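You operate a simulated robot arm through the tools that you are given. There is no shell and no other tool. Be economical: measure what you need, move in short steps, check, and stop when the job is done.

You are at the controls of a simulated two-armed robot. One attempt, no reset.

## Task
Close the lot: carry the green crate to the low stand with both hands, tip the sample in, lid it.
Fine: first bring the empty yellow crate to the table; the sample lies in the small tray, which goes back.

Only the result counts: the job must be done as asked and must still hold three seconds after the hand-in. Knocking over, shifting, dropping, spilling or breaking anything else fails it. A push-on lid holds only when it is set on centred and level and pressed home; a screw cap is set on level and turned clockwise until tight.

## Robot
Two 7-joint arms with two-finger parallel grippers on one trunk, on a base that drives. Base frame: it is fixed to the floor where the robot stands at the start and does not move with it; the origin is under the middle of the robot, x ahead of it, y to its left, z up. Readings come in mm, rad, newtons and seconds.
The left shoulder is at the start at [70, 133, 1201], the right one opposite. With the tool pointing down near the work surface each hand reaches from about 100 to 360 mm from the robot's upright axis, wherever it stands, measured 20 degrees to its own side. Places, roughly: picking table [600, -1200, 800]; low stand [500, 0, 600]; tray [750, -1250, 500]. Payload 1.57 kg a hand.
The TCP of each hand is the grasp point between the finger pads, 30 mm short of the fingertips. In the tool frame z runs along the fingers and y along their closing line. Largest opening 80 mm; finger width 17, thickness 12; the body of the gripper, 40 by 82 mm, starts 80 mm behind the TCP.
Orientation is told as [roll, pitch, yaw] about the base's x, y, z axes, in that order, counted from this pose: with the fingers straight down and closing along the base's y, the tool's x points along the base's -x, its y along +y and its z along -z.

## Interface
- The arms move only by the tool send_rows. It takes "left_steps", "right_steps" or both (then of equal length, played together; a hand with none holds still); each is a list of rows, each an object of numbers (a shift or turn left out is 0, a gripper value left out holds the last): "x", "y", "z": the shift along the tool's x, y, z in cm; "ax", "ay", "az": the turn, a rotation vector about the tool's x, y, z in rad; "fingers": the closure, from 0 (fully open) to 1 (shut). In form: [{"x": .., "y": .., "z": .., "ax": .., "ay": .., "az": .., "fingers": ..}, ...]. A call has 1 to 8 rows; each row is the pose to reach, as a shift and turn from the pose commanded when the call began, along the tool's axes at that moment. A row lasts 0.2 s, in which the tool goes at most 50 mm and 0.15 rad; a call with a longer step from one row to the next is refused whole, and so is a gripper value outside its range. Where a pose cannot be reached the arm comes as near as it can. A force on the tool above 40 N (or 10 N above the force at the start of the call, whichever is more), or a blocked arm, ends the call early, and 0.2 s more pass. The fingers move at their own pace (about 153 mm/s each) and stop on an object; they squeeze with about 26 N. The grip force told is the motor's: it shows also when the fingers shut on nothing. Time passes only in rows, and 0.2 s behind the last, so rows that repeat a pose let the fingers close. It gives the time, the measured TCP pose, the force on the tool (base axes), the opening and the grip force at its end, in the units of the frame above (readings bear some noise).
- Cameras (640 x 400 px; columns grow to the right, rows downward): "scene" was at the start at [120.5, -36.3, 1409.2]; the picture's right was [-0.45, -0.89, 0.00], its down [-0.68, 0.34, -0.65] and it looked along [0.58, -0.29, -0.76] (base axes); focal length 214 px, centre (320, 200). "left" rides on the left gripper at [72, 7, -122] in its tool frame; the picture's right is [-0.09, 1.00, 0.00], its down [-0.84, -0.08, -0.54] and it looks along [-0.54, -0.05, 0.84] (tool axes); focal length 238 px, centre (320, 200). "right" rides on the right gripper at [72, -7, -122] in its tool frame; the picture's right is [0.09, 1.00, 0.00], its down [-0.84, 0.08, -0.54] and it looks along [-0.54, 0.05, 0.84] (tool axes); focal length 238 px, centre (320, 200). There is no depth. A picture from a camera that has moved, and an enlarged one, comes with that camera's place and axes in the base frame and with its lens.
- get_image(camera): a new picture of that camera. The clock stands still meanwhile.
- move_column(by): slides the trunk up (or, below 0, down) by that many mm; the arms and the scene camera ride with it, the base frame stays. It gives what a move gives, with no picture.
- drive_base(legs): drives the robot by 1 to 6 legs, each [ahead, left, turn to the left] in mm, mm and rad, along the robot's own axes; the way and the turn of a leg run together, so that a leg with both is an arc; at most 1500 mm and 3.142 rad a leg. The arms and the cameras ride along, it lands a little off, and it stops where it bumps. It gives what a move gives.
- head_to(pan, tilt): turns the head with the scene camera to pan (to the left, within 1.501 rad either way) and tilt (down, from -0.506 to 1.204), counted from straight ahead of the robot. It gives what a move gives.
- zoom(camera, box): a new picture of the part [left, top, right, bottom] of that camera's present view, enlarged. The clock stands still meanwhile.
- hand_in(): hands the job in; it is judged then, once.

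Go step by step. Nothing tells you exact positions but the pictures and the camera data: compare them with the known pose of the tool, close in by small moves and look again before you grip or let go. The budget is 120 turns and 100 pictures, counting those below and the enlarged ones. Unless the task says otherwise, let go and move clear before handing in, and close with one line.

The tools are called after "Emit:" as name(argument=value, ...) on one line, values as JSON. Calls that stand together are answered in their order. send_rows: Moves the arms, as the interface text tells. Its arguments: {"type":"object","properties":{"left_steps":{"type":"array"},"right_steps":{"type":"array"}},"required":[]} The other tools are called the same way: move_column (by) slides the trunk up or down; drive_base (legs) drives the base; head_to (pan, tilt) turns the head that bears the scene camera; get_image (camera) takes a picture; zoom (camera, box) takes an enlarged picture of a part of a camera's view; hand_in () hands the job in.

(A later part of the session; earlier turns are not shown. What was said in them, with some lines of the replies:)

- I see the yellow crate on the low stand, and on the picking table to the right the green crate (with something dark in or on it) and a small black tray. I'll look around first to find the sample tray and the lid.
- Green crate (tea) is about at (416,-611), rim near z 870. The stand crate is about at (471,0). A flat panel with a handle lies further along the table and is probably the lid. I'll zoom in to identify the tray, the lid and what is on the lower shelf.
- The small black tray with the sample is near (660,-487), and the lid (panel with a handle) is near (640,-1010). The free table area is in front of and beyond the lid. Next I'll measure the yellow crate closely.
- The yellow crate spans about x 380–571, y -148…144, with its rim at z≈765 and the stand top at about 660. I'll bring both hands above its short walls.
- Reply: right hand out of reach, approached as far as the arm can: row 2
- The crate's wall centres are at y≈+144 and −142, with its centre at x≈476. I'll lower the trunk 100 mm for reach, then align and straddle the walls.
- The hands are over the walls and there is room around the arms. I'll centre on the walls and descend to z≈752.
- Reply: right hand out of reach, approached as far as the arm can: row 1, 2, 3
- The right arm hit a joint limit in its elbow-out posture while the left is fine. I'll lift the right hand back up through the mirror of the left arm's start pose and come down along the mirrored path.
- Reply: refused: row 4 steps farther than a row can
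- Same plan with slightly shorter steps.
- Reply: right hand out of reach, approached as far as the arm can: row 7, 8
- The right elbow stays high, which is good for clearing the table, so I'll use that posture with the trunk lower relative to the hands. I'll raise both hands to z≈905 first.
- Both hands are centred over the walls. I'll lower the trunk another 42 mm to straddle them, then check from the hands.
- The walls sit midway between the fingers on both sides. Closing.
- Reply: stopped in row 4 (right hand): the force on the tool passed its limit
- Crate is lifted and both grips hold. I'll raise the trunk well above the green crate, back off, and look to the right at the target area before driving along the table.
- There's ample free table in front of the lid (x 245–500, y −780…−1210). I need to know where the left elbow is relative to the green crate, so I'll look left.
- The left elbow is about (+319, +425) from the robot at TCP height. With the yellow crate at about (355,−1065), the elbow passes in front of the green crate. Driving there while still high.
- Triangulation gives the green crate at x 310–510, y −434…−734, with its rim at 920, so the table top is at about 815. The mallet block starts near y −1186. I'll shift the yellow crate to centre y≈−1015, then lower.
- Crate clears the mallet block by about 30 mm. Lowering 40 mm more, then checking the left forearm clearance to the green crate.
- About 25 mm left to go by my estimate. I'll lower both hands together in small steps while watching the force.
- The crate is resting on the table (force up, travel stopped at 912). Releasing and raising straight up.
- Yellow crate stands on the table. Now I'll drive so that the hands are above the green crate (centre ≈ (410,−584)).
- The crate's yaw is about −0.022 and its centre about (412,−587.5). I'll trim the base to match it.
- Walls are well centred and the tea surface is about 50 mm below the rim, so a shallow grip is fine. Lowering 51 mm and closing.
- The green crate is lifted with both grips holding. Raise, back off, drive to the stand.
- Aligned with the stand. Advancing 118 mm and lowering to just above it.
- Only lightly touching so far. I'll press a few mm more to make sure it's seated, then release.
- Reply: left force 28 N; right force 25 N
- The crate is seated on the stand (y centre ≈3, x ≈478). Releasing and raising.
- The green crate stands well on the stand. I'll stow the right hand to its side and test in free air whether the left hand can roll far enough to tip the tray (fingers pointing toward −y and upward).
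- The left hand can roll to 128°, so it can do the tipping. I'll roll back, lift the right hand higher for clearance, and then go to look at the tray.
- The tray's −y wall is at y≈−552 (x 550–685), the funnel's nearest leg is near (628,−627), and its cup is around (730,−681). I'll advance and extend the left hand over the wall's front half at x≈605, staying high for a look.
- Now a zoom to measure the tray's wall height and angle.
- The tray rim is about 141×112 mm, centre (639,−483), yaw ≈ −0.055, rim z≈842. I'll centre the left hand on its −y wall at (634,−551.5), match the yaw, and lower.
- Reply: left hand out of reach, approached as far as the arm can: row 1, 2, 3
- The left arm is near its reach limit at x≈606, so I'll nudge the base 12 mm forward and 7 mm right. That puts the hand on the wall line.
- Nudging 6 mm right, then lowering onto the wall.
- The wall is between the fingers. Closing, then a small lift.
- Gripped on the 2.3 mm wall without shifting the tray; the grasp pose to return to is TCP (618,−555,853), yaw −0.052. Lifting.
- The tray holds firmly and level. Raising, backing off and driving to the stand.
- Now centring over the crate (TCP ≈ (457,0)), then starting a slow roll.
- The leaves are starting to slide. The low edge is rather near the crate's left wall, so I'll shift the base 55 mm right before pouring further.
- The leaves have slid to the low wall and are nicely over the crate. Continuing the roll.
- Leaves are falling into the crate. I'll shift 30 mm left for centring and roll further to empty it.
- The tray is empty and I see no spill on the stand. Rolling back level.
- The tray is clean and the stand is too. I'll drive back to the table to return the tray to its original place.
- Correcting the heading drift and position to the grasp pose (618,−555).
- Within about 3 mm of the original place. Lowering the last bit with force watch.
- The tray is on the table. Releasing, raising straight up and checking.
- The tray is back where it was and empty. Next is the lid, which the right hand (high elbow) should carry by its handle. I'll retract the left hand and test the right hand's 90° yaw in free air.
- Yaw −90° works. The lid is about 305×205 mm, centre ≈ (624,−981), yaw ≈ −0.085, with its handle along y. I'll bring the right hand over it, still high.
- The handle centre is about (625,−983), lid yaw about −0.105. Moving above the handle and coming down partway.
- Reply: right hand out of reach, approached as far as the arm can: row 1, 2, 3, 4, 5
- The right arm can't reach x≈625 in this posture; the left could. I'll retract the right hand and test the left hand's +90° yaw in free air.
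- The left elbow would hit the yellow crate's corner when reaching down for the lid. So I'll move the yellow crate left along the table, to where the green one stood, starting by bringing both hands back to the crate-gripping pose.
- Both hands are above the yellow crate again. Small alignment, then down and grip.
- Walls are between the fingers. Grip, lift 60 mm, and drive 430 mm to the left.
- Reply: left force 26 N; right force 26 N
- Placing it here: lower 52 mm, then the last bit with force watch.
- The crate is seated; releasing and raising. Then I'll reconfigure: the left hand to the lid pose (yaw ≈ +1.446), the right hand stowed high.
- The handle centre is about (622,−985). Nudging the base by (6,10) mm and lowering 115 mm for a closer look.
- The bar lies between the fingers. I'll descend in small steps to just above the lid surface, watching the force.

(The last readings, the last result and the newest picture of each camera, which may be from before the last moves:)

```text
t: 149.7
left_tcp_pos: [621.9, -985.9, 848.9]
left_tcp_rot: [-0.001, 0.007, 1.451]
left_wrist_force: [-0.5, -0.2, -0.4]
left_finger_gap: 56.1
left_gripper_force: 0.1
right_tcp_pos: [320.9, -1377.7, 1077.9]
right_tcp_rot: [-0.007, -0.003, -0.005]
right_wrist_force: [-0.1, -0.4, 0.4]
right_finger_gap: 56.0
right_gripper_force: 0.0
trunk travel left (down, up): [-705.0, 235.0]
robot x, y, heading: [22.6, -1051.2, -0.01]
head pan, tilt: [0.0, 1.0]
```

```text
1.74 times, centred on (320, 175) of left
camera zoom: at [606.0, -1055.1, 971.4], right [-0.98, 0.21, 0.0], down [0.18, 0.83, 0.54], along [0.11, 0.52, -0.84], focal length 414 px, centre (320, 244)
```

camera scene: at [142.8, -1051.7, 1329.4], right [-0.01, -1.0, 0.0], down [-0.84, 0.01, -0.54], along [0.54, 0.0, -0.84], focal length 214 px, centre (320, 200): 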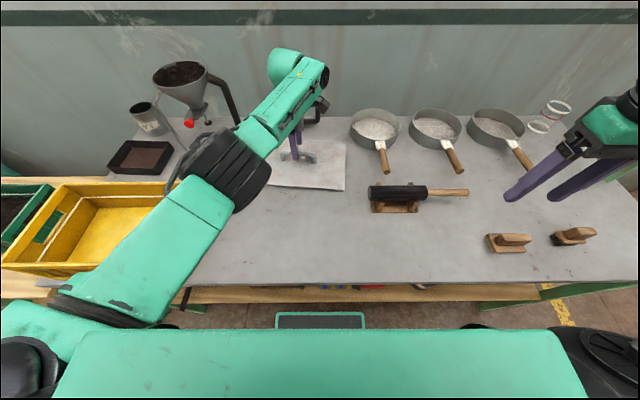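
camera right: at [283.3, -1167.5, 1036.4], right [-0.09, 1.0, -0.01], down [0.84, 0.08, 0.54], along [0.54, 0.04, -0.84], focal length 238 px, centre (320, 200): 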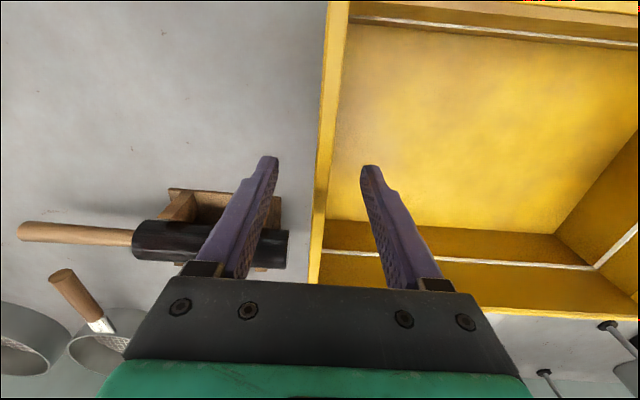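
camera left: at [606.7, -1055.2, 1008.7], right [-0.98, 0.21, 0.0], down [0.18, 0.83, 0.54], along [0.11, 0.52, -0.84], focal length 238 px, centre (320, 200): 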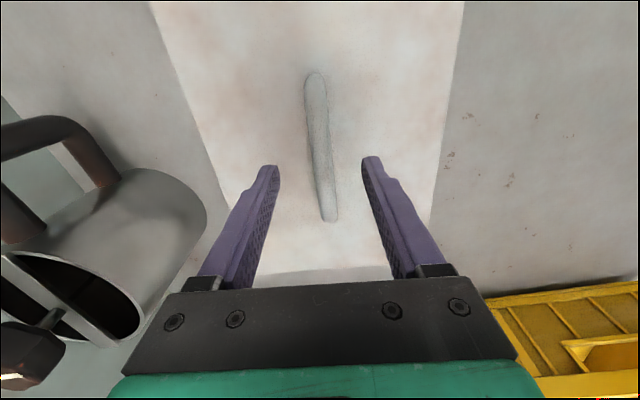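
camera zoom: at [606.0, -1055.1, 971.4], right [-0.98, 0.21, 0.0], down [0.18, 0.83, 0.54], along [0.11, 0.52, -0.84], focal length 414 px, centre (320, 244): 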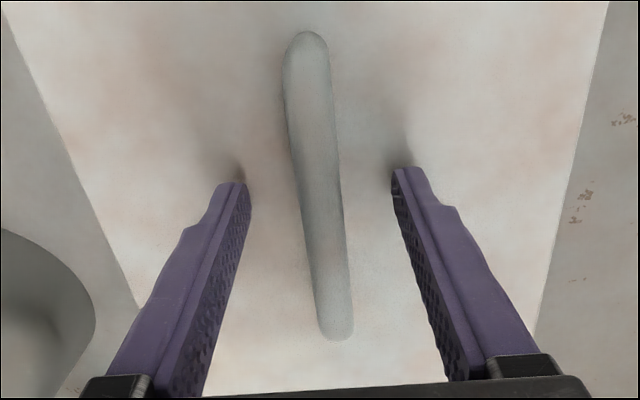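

Fingertips are just above the lid surface with the bar centred. Closing on the handle and lifting slightly.

Emit:
send_rows(left_steps=[{"fingers": 0.5}, {"fingers": 0.7}, {"fingers": 0.9}, {"fingers": 1}, {"fingers": 1}])

Emit:
move_column(by=40)

Emit:
get_image(camera="left")

Emit:
zoom(camera="scene", box=[220, 70, 400, 210])

```text
t: 150.9
left_tcp_pos: [620.9, -985.3, 849.3]
left_tcp_rot: [0.0, 0.009, 1.45]
left_wrist_force: [-0.2, -0.3, 1.7]
left_finger_gap: 13.3
left_gripper_force: 26.0
right_tcp_pos: [320.1, -1376.2, 1078.4]
right_tcp_rot: [-0.007, -0.003, -0.004]
right_wrist_force: [0.4, 1.0, 0.2]
right_finger_gap: 55.8
right_gripper_force: 0.0
trunk travel left (down, up): [-705.0, 235.0]
robot x, y, heading: [23.0, -1048.6, -0.008]
head pan, tilt: [0.0, 1.0]
```

```text
t: 151.8
left_tcp_pos: [622.0, -984.6, 889.1]
left_tcp_rot: [0.001, 0.007, 1.452]
left_wrist_force: [0.4, 0.7, -0.7]
left_finger_gap: 13.4
left_gripper_force: 26.7
right_tcp_pos: [320.3, -1377.6, 1116.4]
right_tcp_rot: [-0.004, -0.003, -0.005]
right_wrist_force: [-0.2, 1.0, 0.0]
right_finger_gap: 55.8
right_gripper_force: 0.0
trunk travel left (down, up): [-745.0, 195.0]
robot x, y, heading: [18.7, -1048.0, -0.009]
head pan, tilt: [0.0, 1.0]
```

```text
13 pictures are left
camera left: at [606.4, -1055.3, 1011.1], right [-0.98, 0.21, 0.0], down [0.18, 0.83, 0.54], along [0.11, 0.52, -0.84], focal length 238 px, centre (320, 200)
```

left: 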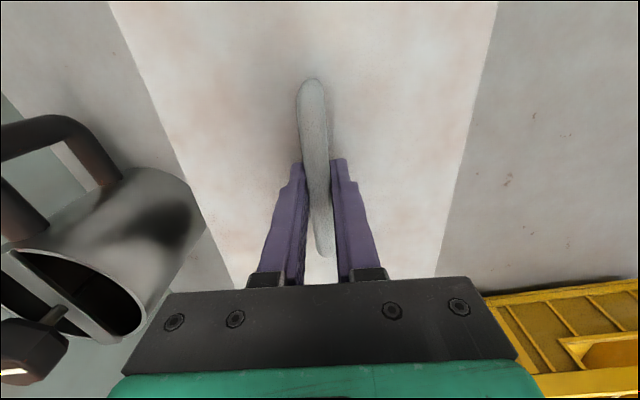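

```text
2.86 times, centred on (310, 140) of scene
camera zoom: at [143.6, -1052.0, 1369.4], right [-0.01, -1.0, 0.0], down [-0.84, 0.01, -0.54], along [0.54, 0.0, -0.84], focal length 613 px, centre (349, 371)
```

zoom: 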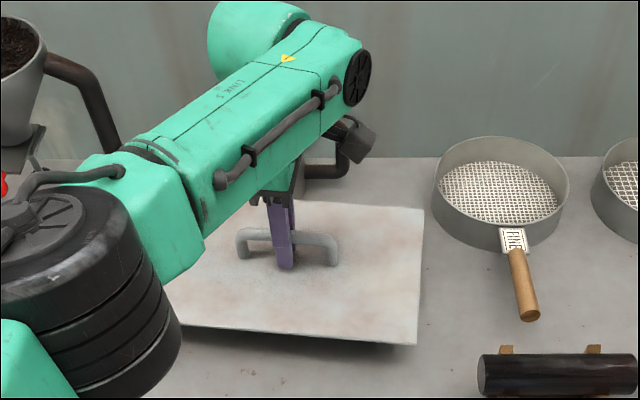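

The lid is lifted level, held at the middle of the handle (lid centre ≈ TCP, yaw ≈ −0.11). Raise, back off, and carry it to the stand.

Emit:
move_column(by=120)

Emit:
drive_base(legs=[[-140, 0, 0.009], [0, 987, 0]])

Emit:
send_rows(left_steps=[{"az": -0.05}, {"az": -0.11}, {"az": -0.11}])

Emit:
get_image(camera="scene")

Emit:
get_image(camera="left")

```text
t: 153.2
left_tcp_pos: [621.1, -985.2, 1009.6]
left_tcp_rot: [0.0, 0.007, 1.451]
left_wrist_force: [0.2, 0.1, -0.4]
left_finger_gap: 13.2
left_gripper_force: 26.7
right_tcp_pos: [320.4, -1377.4, 1237.6]
right_tcp_rot: [-0.009, -0.003, -0.004]
right_wrist_force: [-0.1, 0.5, 0.5]
right_finger_gap: 56.0
right_gripper_force: 0.2
trunk travel left (down, up): [-865.0, 75.0]
robot x, y, heading: [20.1, -1047.0, -0.01]
head pan, tilt: [0.0, 1.0]
```

```text
t: 159.3
left_tcp_pos: [483.8, 4.8, 1008.1]
left_tcp_rot: [-0.002, 0.005, 1.459]
left_wrist_force: [0.0, -0.6, -1.2]
left_finger_gap: 13.3
left_gripper_force: 25.7
right_tcp_pos: [186.7, -388.8, 1238.2]
right_tcp_rot: [-0.005, -0.004, 0.001]
right_wrist_force: [0.0, 0.2, -0.3]
right_finger_gap: 56.2
right_gripper_force: 0.1
trunk travel left (down, up): [-865.0, 75.0]
robot x, y, heading: [-115.4, -65.1, -0.003]
head pan, tilt: [0.0, 1.0]
```

```text
t: 160.1
left_tcp_pos: [485.5, 5.6, 1009.1]
left_tcp_rot: [-0.001, 0.008, 1.569]
left_wrist_force: [0.3, 0.0, -0.4]
left_finger_gap: 13.3
left_gripper_force: 26.0
right_tcp_pos: [186.9, -387.6, 1237.4]
right_tcp_rot: [-0.005, -0.005, 0.001]
right_wrist_force: [0.1, 0.3, 0.1]
right_finger_gap: 55.9
right_gripper_force: 0.0
trunk travel left (down, up): [-865.0, 75.0]
robot x, y, heading: [-111.2, -59.8, -0.004]
head pan, tilt: [0.0, 1.0]
```

```text
11 pictures are left
camera scene: at [7.4, -63.6, 1489.4], right [0.0, -1.0, 0.0], down [-0.84, 0.0, -0.54], along [0.54, 0.0, -0.84], focal length 214 px, centre (320, 200)
```

scene: 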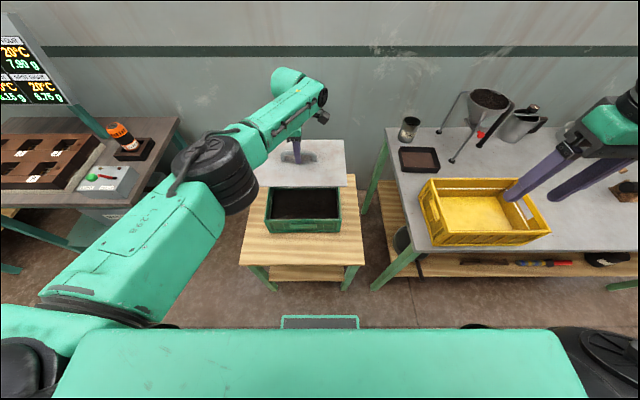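

```text
10 pictures are left
camera left: at [478.1, -65.1, 1131.2], right [-1.0, 0.09, 0.0], down [0.08, 0.84, 0.54], along [0.05, 0.53, -0.84], focal length 238 px, centre (320, 200)
```

left: 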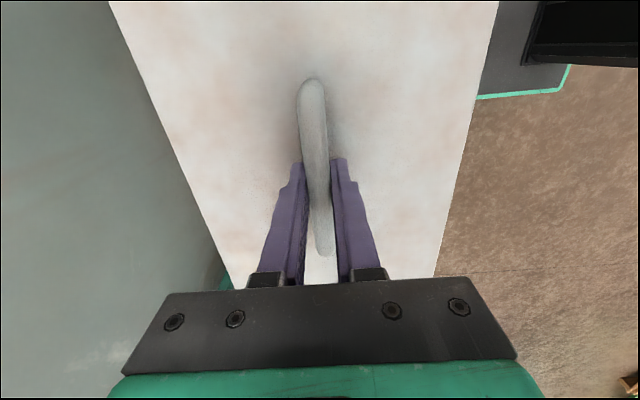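

Lid is above the crate. Lowering to about 50 mm above the rim, then one zoom to check relative alignment.

Emit:
move_column(by=-150)

Emit:
zoom(camera="scene", box=[210, 60, 410, 220])

```text
t: 161.8
left_tcp_pos: [485.6, 6.0, 857.8]
left_tcp_rot: [-0.002, 0.007, 1.567]
left_wrist_force: [0.4, 0.5, -1.9]
left_finger_gap: 13.1
left_gripper_force: 26.0
right_tcp_pos: [187.3, -386.9, 1088.4]
right_tcp_rot: [-0.006, -0.003, 0.003]
right_wrist_force: [-0.3, 0.0, -0.6]
right_finger_gap: 56.0
right_gripper_force: 0.2
trunk travel left (down, up): [-715.0, 225.0]
robot x, y, heading: [-114.3, -62.6, -0.001]
head pan, tilt: [0.0, 1.0]
```

```text
2.50 times, centred on (310, 140) of scene
camera zoom: at [7.2, -63.7, 1339.4], right [0.0, -1.0, 0.0], down [-0.84, 0.0, -0.54], along [0.54, 0.0, -0.84], focal length 536 px, centre (345, 350)
```

zoom: 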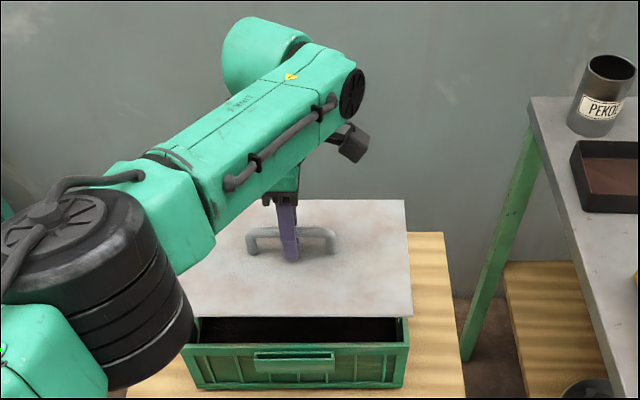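

The lid is nearly aligned. I'll lower it to about 10 mm above the rim to remove parallax and check from two viewpoints.

Emit:
move_column(by=-36)

Emit:
zoom(camera="scene", box=[240, 90, 400, 220])

Emit:
zoom(camera="right", box=[380, 170, 600, 320])

```text
t: 162.7
left_tcp_pos: [484.8, 5.3, 822.4]
left_tcp_rot: [-0.002, 0.009, 1.566]
left_wrist_force: [-0.1, -0.2, -0.5]
left_finger_gap: 13.4
left_gripper_force: 26.0
right_tcp_pos: [187.8, -387.7, 1052.4]
right_tcp_rot: [-0.006, -0.003, 0.003]
right_wrist_force: [-0.5, 0.1, 0.0]
right_finger_gap: 56.1
right_gripper_force: 0.1
trunk travel left (down, up): [-679.0, 261.0]
robot x, y, heading: [-114.2, -60.2, -0.001]
head pan, tilt: [0.0, 1.0]
```

```text
3.08 times, centred on (320, 155) of scene
camera zoom: at [7.0, -63.6, 1303.4], right [0.0, -1.0, 0.0], down [-0.84, 0.0, -0.54], along [0.54, 0.0, -0.84], focal length 660 px, centre (320, 338)
```

zoom: 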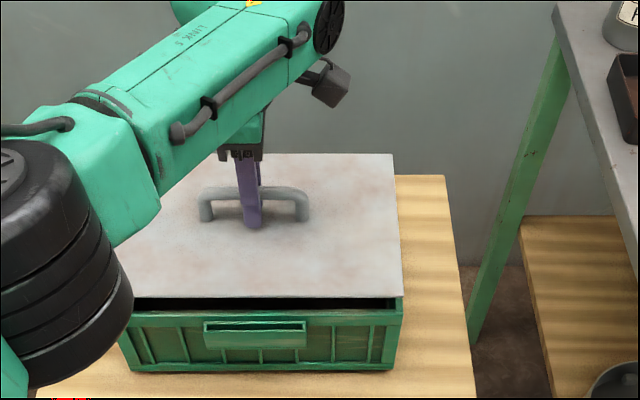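

```text
2.67 times, centred on (490, 245) of right
camera zoom: at [115.0, -394.1, 1174.0], right [-0.09, 1.0, -0.01], down [0.83, 0.08, 0.54], along [0.54, 0.05, -0.84], focal length 636 px, centre (-133, 80)
```

zoom: 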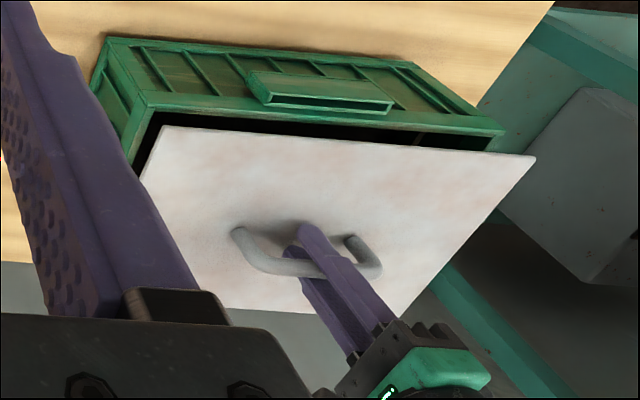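

By both views the lid is about 6 mm too far back and about 5 mm too far left, with its yaw matching. Correcting by (−6,−5) mm and re-checking.

Emit:
send_rows(left_steps=[{"x": 0.25, "y": 0.3}, {"x": 0.5, "y": 0.6}, {"x": 0.5, "y": 0.6}])

Emit:
zoom(camera="right", box=[380, 170, 600, 320])

```text
t: 163.4
left_tcp_pos: [478.7, -0.2, 822.1]
left_tcp_rot: [0.002, 0.007, 1.567]
left_wrist_force: [-0.6, 0.4, -1.3]
left_finger_gap: 13.1
left_gripper_force: 26.0
right_tcp_pos: [187.5, -388.2, 1052.1]
right_tcp_rot: [-0.005, -0.004, 0.003]
right_wrist_force: [0.4, -0.1, 1.1]
right_finger_gap: 55.9
right_gripper_force: 0.1
trunk travel left (down, up): [-679.0, 261.0]
robot x, y, heading: [-114.0, -64.6, -0.003]
head pan, tilt: [0.0, 1.0]
```

```text
2.67 times, centred on (490, 245) of right
camera zoom: at [115.4, -394.4, 1173.8], right [-0.09, 1.0, -0.01], down [0.83, 0.08, 0.54], along [0.54, 0.05, -0.84], focal length 636 px, centre (-133, 80)
```

zoom: 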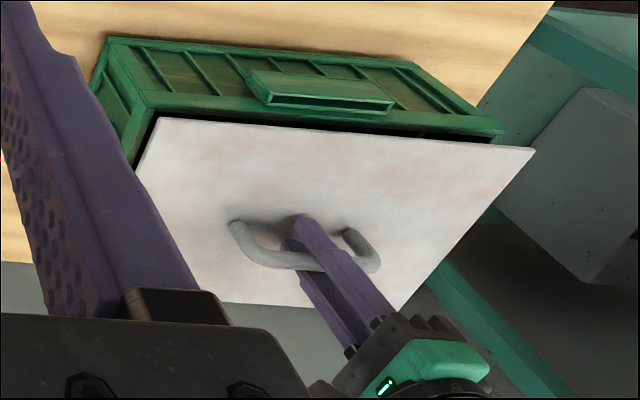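

After allowing for the remaining height, the lid still needs about −4 mm in x and −3 mm in y. Applying, lowering 12 mm, and checking again.

Emit:
send_rows(left_steps=[{"x": 0.3, "y": 0.4}, {"x": 0.3, "y": 0.4, "z": 0.6}, {"x": 0.3, "y": 0.4, "z": 1.2}])

Emit:
zoom(camera="right", box=[400, 170, 580, 290])

```text
t: 164.2
left_tcp_pos: [476.0, -2.2, 812.4]
left_tcp_rot: [-0.001, 0.005, 1.567]
left_wrist_force: [0.7, 0.7, -0.9]
left_finger_gap: 13.2
left_gripper_force: 25.9
right_tcp_pos: [187.2, -388.0, 1051.4]
right_tcp_rot: [-0.005, -0.002, 0.001]
right_wrist_force: [-0.6, 0.0, 0.5]
right_finger_gap: 56.0
right_gripper_force: 0.1
trunk travel left (down, up): [-679.0, 261.0]
robot x, y, heading: [-113.9, -62.6, -0.003]
head pan, tilt: [0.0, 1.0]
```

```text
3.33 times, centred on (490, 230) of right
camera zoom: at [115.4, -394.4, 1173.8], right [-0.09, 1.0, -0.01], down [0.83, 0.08, 0.54], along [0.54, 0.05, -0.84], focal length 794 px, centre (-247, 100)
```

zoom: 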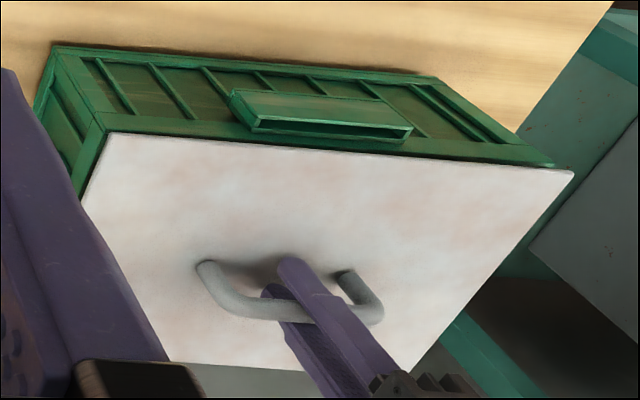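

Now well centred in x and y, with a small yaw mismatch of about 0.015. I'll fix that and lower to contact in small steps.

Emit:
send_rows(left_steps=[{"az": 0.015}, {"az": 0.015, "z": 0.2}, {"az": 0.015, "z": 0.4}, {"az": 0.015, "z": 0.6}])

Emit:
zoom(camera="right", box=[400, 170, 580, 290])

```text
t: 165.2
left_tcp_pos: [474.9, -0.5, 807.5]
left_tcp_rot: [-0.003, 0.006, 1.553]
left_wrist_force: [0.3, 6.7, 9.2]
left_finger_gap: 13.4
left_gripper_force: 25.9
right_tcp_pos: [185.8, -386.2, 1052.6]
right_tcp_rot: [-0.006, -0.006, 0.002]
right_wrist_force: [0.4, 1.2, 0.2]
right_finger_gap: 56.1
right_gripper_force: 0.1
trunk travel left (down, up): [-679.0, 261.0]
robot x, y, heading: [-112.9, -63.5, -0.0]
head pan, tilt: [0.0, 1.0]
```

```text
3.33 times, centred on (490, 230) of right
camera zoom: at [113.7, -392.8, 1174.8], right [-0.09, 1.0, -0.01], down [0.83, 0.08, 0.55], along [0.54, 0.05, -0.84], focal length 794 px, centre (-247, 100)
```

zoom: 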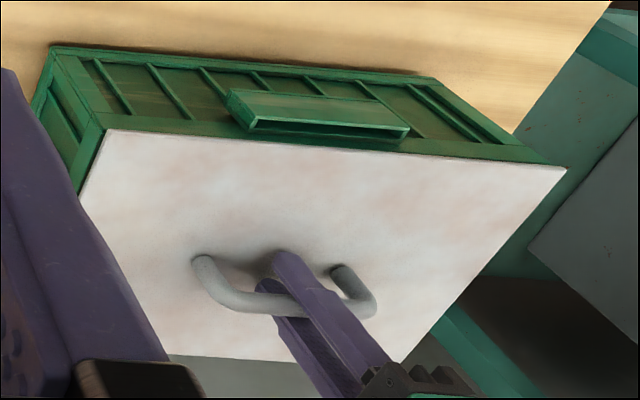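

Contact at TCP 807.5, with a sideways reaction toward +y, so the lid's lip is guiding. I'll yield 2 mm in +y and press down gently.

Emit:
send_rows(left_steps=[{"x": -0.2, "z": -0.1}, {"x": -0.2, "z": 0.2}, {"x": -0.2, "z": 0.5}, {"x": -0.2, "z": 0.7}])

```text
t: 166.2
left_tcp_pos: [473.8, -0.2, 799.8]
left_tcp_rot: [-0.005, 0.006, 1.552]
left_wrist_force: [7.4, 1.6, 16.2]
left_finger_gap: 13.4
left_gripper_force: 26.0
right_tcp_pos: [185.2, -387.3, 1053.2]
right_tcp_rot: [-0.007, -0.007, 0.001]
right_wrist_force: [0.2, 1.0, 0.2]
right_finger_gap: 55.9
right_gripper_force: 0.0
trunk travel left (down, up): [-679.0, 261.0]
robot x, y, heading: [-112.9, -58.7, -0.002]
head pan, tilt: [0.0, 1.0]
```

It is sinking in (799.8), now with a small +x reaction. I'll yield 1.5 mm in +x and keep pressing.

Emit:
send_rows(left_steps=[{"y": -0.15, "z": 0.2}, {"y": -0.15, "z": 0.5}, {"y": -0.15, "z": 0.8}, {"y": -0.15, "z": 1.0}])

Emit:
zoom(camera="right", box=[400, 170, 580, 290])

```text
t: 167.4
left_tcp_pos: [476.8, -1.0, 794.3]
left_tcp_rot: [-0.014, 0.003, 1.55]
left_wrist_force: [-3.6, 3.0, 21.4]
left_finger_gap: 12.9
left_gripper_force: 26.3
right_tcp_pos: [183.3, -387.2, 1052.6]
right_tcp_rot: [-0.007, -0.007, -0.001]
right_wrist_force: [-0.9, -0.8, 0.3]
right_finger_gap: 56.2
right_gripper_force: 0.1
trunk travel left (down, up): [-679.0, 261.0]
robot x, y, heading: [-116.5, -62.7, 0.0]
head pan, tilt: [0.0, 1.0]
stopped in row 4 (left hand): the force on the tool passed its limit (the readings are from after the stop); the commanded pose is now the measured one
```

```text
3.33 times, centred on (490, 230) of right
camera zoom: at [111.4, -393.9, 1174.5], right [-0.09, 1.0, -0.01], down [0.83, 0.08, 0.55], along [0.55, 0.05, -0.84], focal length 794 px, centre (-247, 100)
```

zoom: 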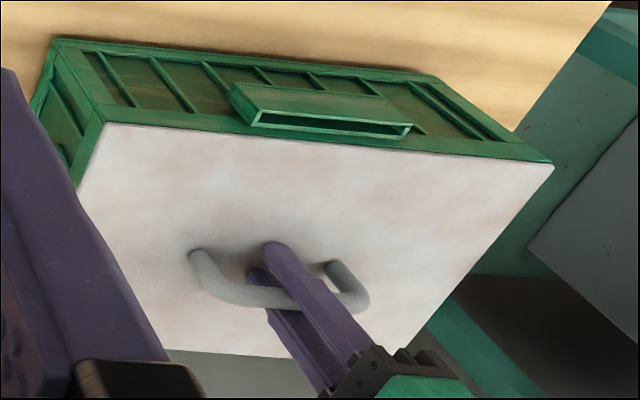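

The lid looks seated on the rim. Pressing once more while still gripping, to confirm it has bottomed.

Emit:
send_rows(left_steps=[{"z": 0.1, "ax": -0.01}, {"z": 0.3, "ax": -0.01}, {"z": 0.5, "ax": -0.01}, {"z": 0.7, "ax": -0.01}, {"z": 0.9, "ax": -0.01}])

```text
t: 168.1
left_tcp_pos: [479.1, -0.1, 794.1]
left_tcp_rot: [-0.011, 0.004, 1.551]
left_wrist_force: [-3.0, -0.8, 15.6]
left_finger_gap: 12.9
left_gripper_force: 25.9
left hand out of reach, approached as far as the arm can: row 2
right_tcp_pos: [184.9, -388.5, 1052.6]
right_tcp_rot: [-0.007, -0.007, 0.001]
right_wrist_force: [-0.3, -0.1, 0.1]
right_finger_gap: 56.0
right_gripper_force: 0.1
trunk travel left (down, up): [-679.0, 261.0]
robot x, y, heading: [-112.2, -63.8, -0.003]
head pan, tilt: [0.0, 1.0]
stopped in row 3 (left hand): the force on the tool passed its limit (the readings are from after the stop); the commanded pose is now the measured one
```

It doesn't move any further (over 40 N, still 794), so the lid has bottomed. Releasing and rising clear.

Emit:
send_rows(left_steps=[{"z": -0.1}, {"fingers": 0.6, "z": -0.1}, {"fingers": 0.5, "z": -0.1}, {"fingers": 0.5, "z": -0.1}])

Emit:
move_column(by=90)

Emit:
zoom(camera="right", box=[380, 150, 620, 340])

```text
t: 169.1
left_tcp_pos: [478.6, -0.4, 795.4]
left_tcp_rot: [-0.014, 0.004, 1.55]
left_wrist_force: [8.5, 1.1, 18.1]
left_finger_gap: 31.9
left_gripper_force: 0.2
right_tcp_pos: [185.5, -388.9, 1052.5]
right_tcp_rot: [-0.005, -0.005, 0.002]
right_wrist_force: [-0.1, -0.1, -0.6]
right_finger_gap: 56.0
right_gripper_force: 0.0
trunk travel left (down, up): [-679.0, 261.0]
robot x, y, heading: [-112.9, -63.4, 0.001]
head pan, tilt: [0.0, 1.0]
```

```text
t: 170.3
left_tcp_pos: [479.6, -0.2, 883.1]
left_tcp_rot: [-0.008, 0.004, 1.552]
left_wrist_force: [0.4, 0.1, 0.8]
left_finger_gap: 40.1
left_gripper_force: 0.1
right_tcp_pos: [187.0, -387.0, 1141.8]
right_tcp_rot: [-0.005, -0.004, 0.002]
right_wrist_force: [0.1, -0.1, 0.2]
right_finger_gap: 56.1
right_gripper_force: 0.1
trunk travel left (down, up): [-769.0, 171.0]
robot x, y, heading: [-112.0, -61.5, -0.006]
head pan, tilt: [0.0, 1.0]
```

```text
2.11 times, centred on (500, 245) of right
camera zoom: at [115.1, -394.4, 1263.9], right [-0.09, 1.0, -0.01], down [0.83, 0.08, 0.54], along [0.54, 0.05, -0.84], focal length 502 px, centre (-59, 105)
```

zoom: 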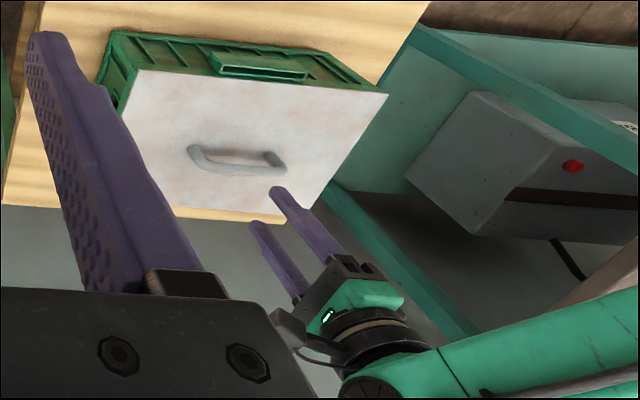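

The lid is seated and centred, clear of the hand. As a check and final press, I'll close the left fingers and press near the +y end, then the −y end, comparing contact heights.

Emit:
send_rows(left_steps=[{"x": -3.3, "y": 1, "fingers": 1}, {"x": -6.6, "y": 2}, {"x": -10, "y": 3}, {"x": -10, "y": 3, "z": 4}, {"x": -10, "y": 3, "z": 8}, {"x": -10, "y": 3, "z": 8.5}, {"x": -10, "y": 3, "z": 8.9}, {"x": -10, "y": 3, "z": 9.2}])

Emit:
send_rows(left_steps=[{"z": 0.2}, {"z": 0.4}, {"z": 0.6}])

```text
t: 171.9
left_tcp_pos: [472.8, 57.8, 837.5]
left_tcp_rot: [-0.063, -0.015, 1.46]
left_wrist_force: [0.2, 0.3, -0.8]
left_finger_gap: 0.0
left_gripper_force: 21.6
left hand out of reach, approached as far as the arm can: row 1, 2, 3, 4, 5, 6
right_tcp_pos: [181.1, -390.9, 1142.0]
right_tcp_rot: [-0.003, -0.006, -0.001]
right_wrist_force: [-0.4, -0.6, 1.2]
right_finger_gap: 56.2
right_gripper_force: 0.1
trunk travel left (down, up): [-769.0, 171.0]
robot x, y, heading: [-113.1, -63.0, -0.007]
head pan, tilt: [0.0, 1.0]
stopped in row 7 (left hand): the force on the tool passed its limit (the readings are from after the stop); the commanded pose is now the measured one
```

```text
t: 172.7
left_tcp_pos: [476.0, 60.9, 837.0]
left_tcp_rot: [-0.074, -0.019, 1.463]
left_wrist_force: [2.6, 1.4, 34.8]
left_finger_gap: 0.0
left_gripper_force: 21.0
right_tcp_pos: [181.3, -389.7, 1143.5]
right_tcp_rot: [-0.003, -0.01, 0.0]
right_wrist_force: [0.6, -0.5, -0.1]
right_finger_gap: 56.0
right_gripper_force: 0.1
trunk travel left (down, up): [-769.0, 171.0]
robot x, y, heading: [-112.9, -61.3, -0.007]
head pan, tilt: [0.0, 1.0]
```

That landed on the end of the handle because the arm ran out of reach sideways; no harm, since it only pushed down. I'll lift, pull the arm back a bit, and position with the base instead.

Emit:
move_column(by=40)

Emit:
send_rows(left_steps=[{"y": 2.5, "az": -0.05, "ax": 0.03}, {"y": 5, "az": -0.1, "ax": 0.06}, {"y": 7, "az": -0.1, "ax": 0.06}])

Emit:
drive_base(legs=[[60, 50, 0.005]])

Emit:
get_image(camera="scene")

```text
t: 173.6
left_tcp_pos: [474.9, 61.0, 869.9]
left_tcp_rot: [-0.059, -0.016, 1.463]
left_wrist_force: [-0.4, -0.4, 0.4]
left_finger_gap: 0.0
left_gripper_force: 21.2
right_tcp_pos: [185.6, -388.2, 1182.2]
right_tcp_rot: [-0.004, -0.003, 0.002]
right_wrist_force: [-0.4, 0.8, 0.2]
right_finger_gap: 56.1
right_gripper_force: 0.0
trunk travel left (down, up): [-809.0, 131.0]
robot x, y, heading: [-113.9, -63.4, -0.004]
head pan, tilt: [0.0, 1.0]
```

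```text
t: 174.3
left_tcp_pos: [420.5, 130.0, 875.0]
left_tcp_rot: [-0.155, -0.091, 1.628]
left_wrist_force: [-0.2, -0.1, -0.4]
left_finger_gap: 0.0
left_gripper_force: 21.2
right_tcp_pos: [187.2, -386.0, 1182.4]
right_tcp_rot: [-0.004, -0.004, 0.0]
right_wrist_force: [-0.3, 0.1, 0.6]
right_finger_gap: 55.9
right_gripper_force: 0.0
trunk travel left (down, up): [-809.0, 131.0]
robot x, y, heading: [-114.9, -58.5, -0.002]
head pan, tilt: [0.0, 1.0]
```

```text
t: 175.4
left_tcp_pos: [472.3, 181.5, 873.3]
left_tcp_rot: [-0.147, -0.099, 1.627]
left_wrist_force: [-0.5, 0.7, 0.3]
left_finger_gap: 0.0
left_gripper_force: 21.0
right_tcp_pos: [244.5, -338.8, 1180.4]
right_tcp_rot: [-0.004, -0.004, 0.003]
right_wrist_force: [0.2, -0.4, 0.2]
right_finger_gap: 55.8
right_gripper_force: 0.0
trunk travel left (down, up): [-809.0, 131.0]
robot x, y, heading: [-51.9, -14.9, -0.002]
head pan, tilt: [0.0, 1.0]
```

```text
1 pictures are left
camera scene: at [63.4, -15.9, 1433.7], right [0.0, -1.0, 0.0], down [-0.84, 0.0, -0.54], along [0.54, 0.0, -0.84], focal length 214 px, centre (320, 200)
```

scene: 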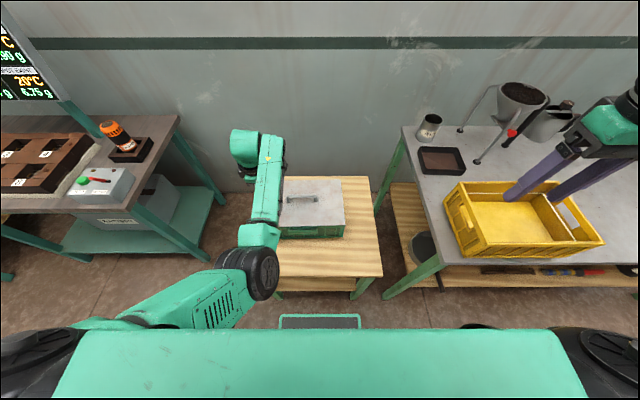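

The lid lies flat on the crate. Moving above its +y end by base, then pressing gently with force watch.

Emit:
drive_base(legs=[[5, -76, 0]])

Emit:
send_rows(left_steps=[{"ax": -0.07, "ay": 0.0}, {"ax": -0.13}, {"ax": -0.13}])

Emit:
move_column(by=-58)

```text
t: 176.4
left_tcp_pos: [479.7, 116.8, 871.0]
left_tcp_rot: [-0.146, -0.099, 1.632]
left_wrist_force: [0.1, 1.0, 0.0]
left_finger_gap: 0.0
left_gripper_force: 21.1
right_tcp_pos: [250.2, -406.7, 1183.2]
right_tcp_rot: [-0.01, -0.003, 0.007]
right_wrist_force: [-0.2, 0.3, 0.8]
right_finger_gap: 55.8
right_gripper_force: 0.1
trunk travel left (down, up): [-809.0, 131.0]
robot x, y, heading: [-50.6, -88.0, 0.003]
head pan, tilt: [0.0, 1.0]
```

```text
t: 177.2
left_tcp_pos: [478.8, 111.9, 871.6]
left_tcp_rot: [-0.016, -0.105, 1.631]
left_wrist_force: [-0.3, -0.7, 0.4]
left_finger_gap: 0.0
left_gripper_force: 20.8
right_tcp_pos: [252.5, -410.9, 1181.2]
right_tcp_rot: [-0.004, -0.003, 0.007]
right_wrist_force: [0.2, -0.4, -0.4]
right_finger_gap: 56.1
right_gripper_force: 0.0
trunk travel left (down, up): [-809.0, 131.0]
robot x, y, heading: [-52.0, -86.0, 0.006]
head pan, tilt: [0.0, 1.0]
```

```text
t: 178.2
left_tcp_pos: [480.4, 114.4, 811.8]
left_tcp_rot: [-0.017, -0.102, 1.633]
left_wrist_force: [0.1, 0.3, 0.5]
left_finger_gap: 0.1
left_gripper_force: 20.8
right_tcp_pos: [251.9, -409.2, 1124.3]
right_tcp_rot: [-0.005, -0.004, 0.008]
right_wrist_force: [-0.2, 0.3, -0.6]
right_finger_gap: 55.6
right_gripper_force: 0.0
trunk travel left (down, up): [-751.0, 189.0]
robot x, y, heading: [-49.5, -86.7, -0.002]
head pan, tilt: [0.0, 1.0]
```

Emit:
send_rows(left_steps=[{"z": 0.5}, {"z": 1.0}, {"z": 1.4}, {"z": 1.7}, {"z": 2.0}, {"z": 2.3}, {"z": 2.6}, {"z": 2.8}])

```text
t: 180.0
left_tcp_pos: [482.2, 115.8, 795.1]
left_tcp_rot: [-0.035, -0.109, 1.633]
left_wrist_force: [-8.3, -3.2, 23.9]
left_finger_gap: 0.3
left_gripper_force: 21.1
right_tcp_pos: [249.0, -410.8, 1123.3]
right_tcp_rot: [-0.006, -0.008, 0.008]
right_wrist_force: [-0.4, 0.2, -0.2]
right_finger_gap: 55.6
right_gripper_force: 0.1
trunk travel left (down, up): [-751.0, 189.0]
robot x, y, heading: [-52.4, -86.1, -0.001]
head pan, tilt: [0.0, 1.0]
stopped in row 8 (left hand): the force on the tool passed its limit (the readings are from after the stop); the commanded pose is now the measured one
```

The +y end stops hard at 795, the same height as the centre. Now the −y end.

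Emit:
move_column(by=75)

Emit:
drive_base(legs=[[-4, -213, 0]])

Emit:
move_column(by=-60)

```text
t: 181.1
left_tcp_pos: [483.4, 117.4, 866.5]
left_tcp_rot: [-0.028, -0.106, 1.634]
left_wrist_force: [0.0, 0.9, -0.4]
left_finger_gap: 0.0
left_gripper_force: 21.8
right_tcp_pos: [252.2, -410.6, 1199.1]
right_tcp_rot: [-0.005, -0.003, 0.006]
right_wrist_force: [0.3, -0.3, 0.0]
right_finger_gap: 56.0
right_gripper_force: 0.0
trunk travel left (down, up): [-826.0, 114.0]
robot x, y, heading: [-50.2, -83.1, 0.003]
head pan, tilt: [0.0, 1.0]
```

```text
t: 182.7
left_tcp_pos: [480.6, -97.7, 866.7]
left_tcp_rot: [-0.028, -0.104, 1.625]
left_wrist_force: [1.2, 0.3, -0.5]
left_finger_gap: 0.1
left_gripper_force: 21.2
right_tcp_pos: [245.9, -624.0, 1199.6]
right_tcp_rot: [-0.006, -0.006, 0.0]
right_wrist_force: [0.5, 0.8, -0.6]
right_finger_gap: 56.1
right_gripper_force: 0.0
trunk travel left (down, up): [-826.0, 114.0]
robot x, y, heading: [-51.4, -300.8, 0.001]
head pan, tilt: [0.0, 1.0]
```

```text
t: 183.7
left_tcp_pos: [480.4, -99.8, 805.7]
left_tcp_rot: [-0.028, -0.105, 1.626]
left_wrist_force: [0.4, 0.2, 0.1]
left_finger_gap: 0.1
left_gripper_force: 21.2
right_tcp_pos: [246.1, -626.1, 1139.0]
right_tcp_rot: [-0.007, -0.003, 0.0]
right_wrist_force: [-0.2, 0.5, -0.2]
right_finger_gap: 56.0
right_gripper_force: 0.1
trunk travel left (down, up): [-766.0, 174.0]
robot x, y, heading: [-53.5, -301.0, -0.004]
head pan, tilt: [0.0, 1.0]
```

Emit:
send_rows(left_steps=[{"z": 0.4}, {"z": 0.7}, {"z": 1.0}, {"z": 1.3}, {"z": 1.6}, {"z": 1.9}, {"z": 2.1}, {"z": 2.3}])

Emit:
move_column(by=150)

Emit:
drive_base(legs=[[-150, 0, 0]])

Emit:
get_image(camera="scene")

```text
t: 185.3
left_tcp_pos: [481.6, -98.1, 794.5]
left_tcp_rot: [-0.044, -0.112, 1.628]
left_wrist_force: [-10.2, -2.0, 24.2]
left_finger_gap: 0.0
left_gripper_force: 21.4
right_tcp_pos: [241.4, -627.7, 1139.1]
right_tcp_rot: [-0.003, -0.008, 0.0]
right_wrist_force: [0.0, 0.0, -0.6]
right_finger_gap: 55.9
right_gripper_force: 0.2
trunk travel left (down, up): [-766.0, 174.0]
robot x, y, heading: [-52.3, -299.2, -0.007]
head pan, tilt: [0.0, 1.0]
stopped in row 8 (left hand): the force on the tool passed its limit (the readings are from after the stop); the commanded pose is now the measured one
```

```text
t: 187.1
left_tcp_pos: [484.6, -97.1, 940.4]
left_tcp_rot: [-0.036, -0.11, 1.628]
left_wrist_force: [-0.5, 0.7, 0.1]
left_finger_gap: 0.0
left_gripper_force: 21.2
right_tcp_pos: [246.5, -625.2, 1287.4]
right_tcp_rot: [-0.006, -0.003, -0.001]
right_wrist_force: [-0.6, 0.3, 0.5]
right_finger_gap: 56.2
right_gripper_force: 0.0
trunk travel left (down, up): [-916.0, 24.0]
robot x, y, heading: [-51.5, -301.1, -0.006]
head pan, tilt: [0.0, 1.0]
```

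```text
t: 188.5
left_tcp_pos: [336.8, -96.5, 937.5]
left_tcp_rot: [-0.036, -0.11, 1.629]
left_wrist_force: [1.0, 0.4, 0.1]
left_finger_gap: 0.1
left_gripper_force: 21.5
right_tcp_pos: [100.4, -625.7, 1287.5]
right_tcp_rot: [-0.005, 0.0, 0.003]
right_wrist_force: [0.0, 0.3, -0.2]
right_finger_gap: 56.2
right_gripper_force: 0.0
trunk travel left (down, up): [-916.0, 24.0]
robot x, y, heading: [-205.5, -296.4, -0.0]
head pan, tilt: [0.0, 1.0]
```

```text
0 pictures are left
camera scene: at [-78.8, -301.5, 1540.0], right [0.0, -1.0, 0.0], down [-0.84, 0.0, -0.54], along [0.54, 0.0, -0.84], focal length 214 px, centre (320, 200)
```

scene: 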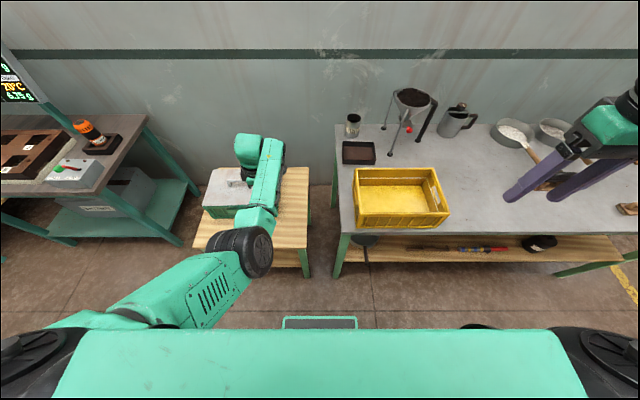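

The lid bottoms at the same height at the +y end, centre and −y end (795, 794, 794.5), so it is level and pressed home. The yellow crate and the empty tray are on the table, the hands are clear, and I'm handing in.

Emit:
hand_in()

```text
The job is handed in.
```

I've handed the job in: the green crate is on the low stand with the sample tipped in and its lid pressed home. The empty yellow crate is on the picking table, and the small tray is back within about 3 mm of its place.
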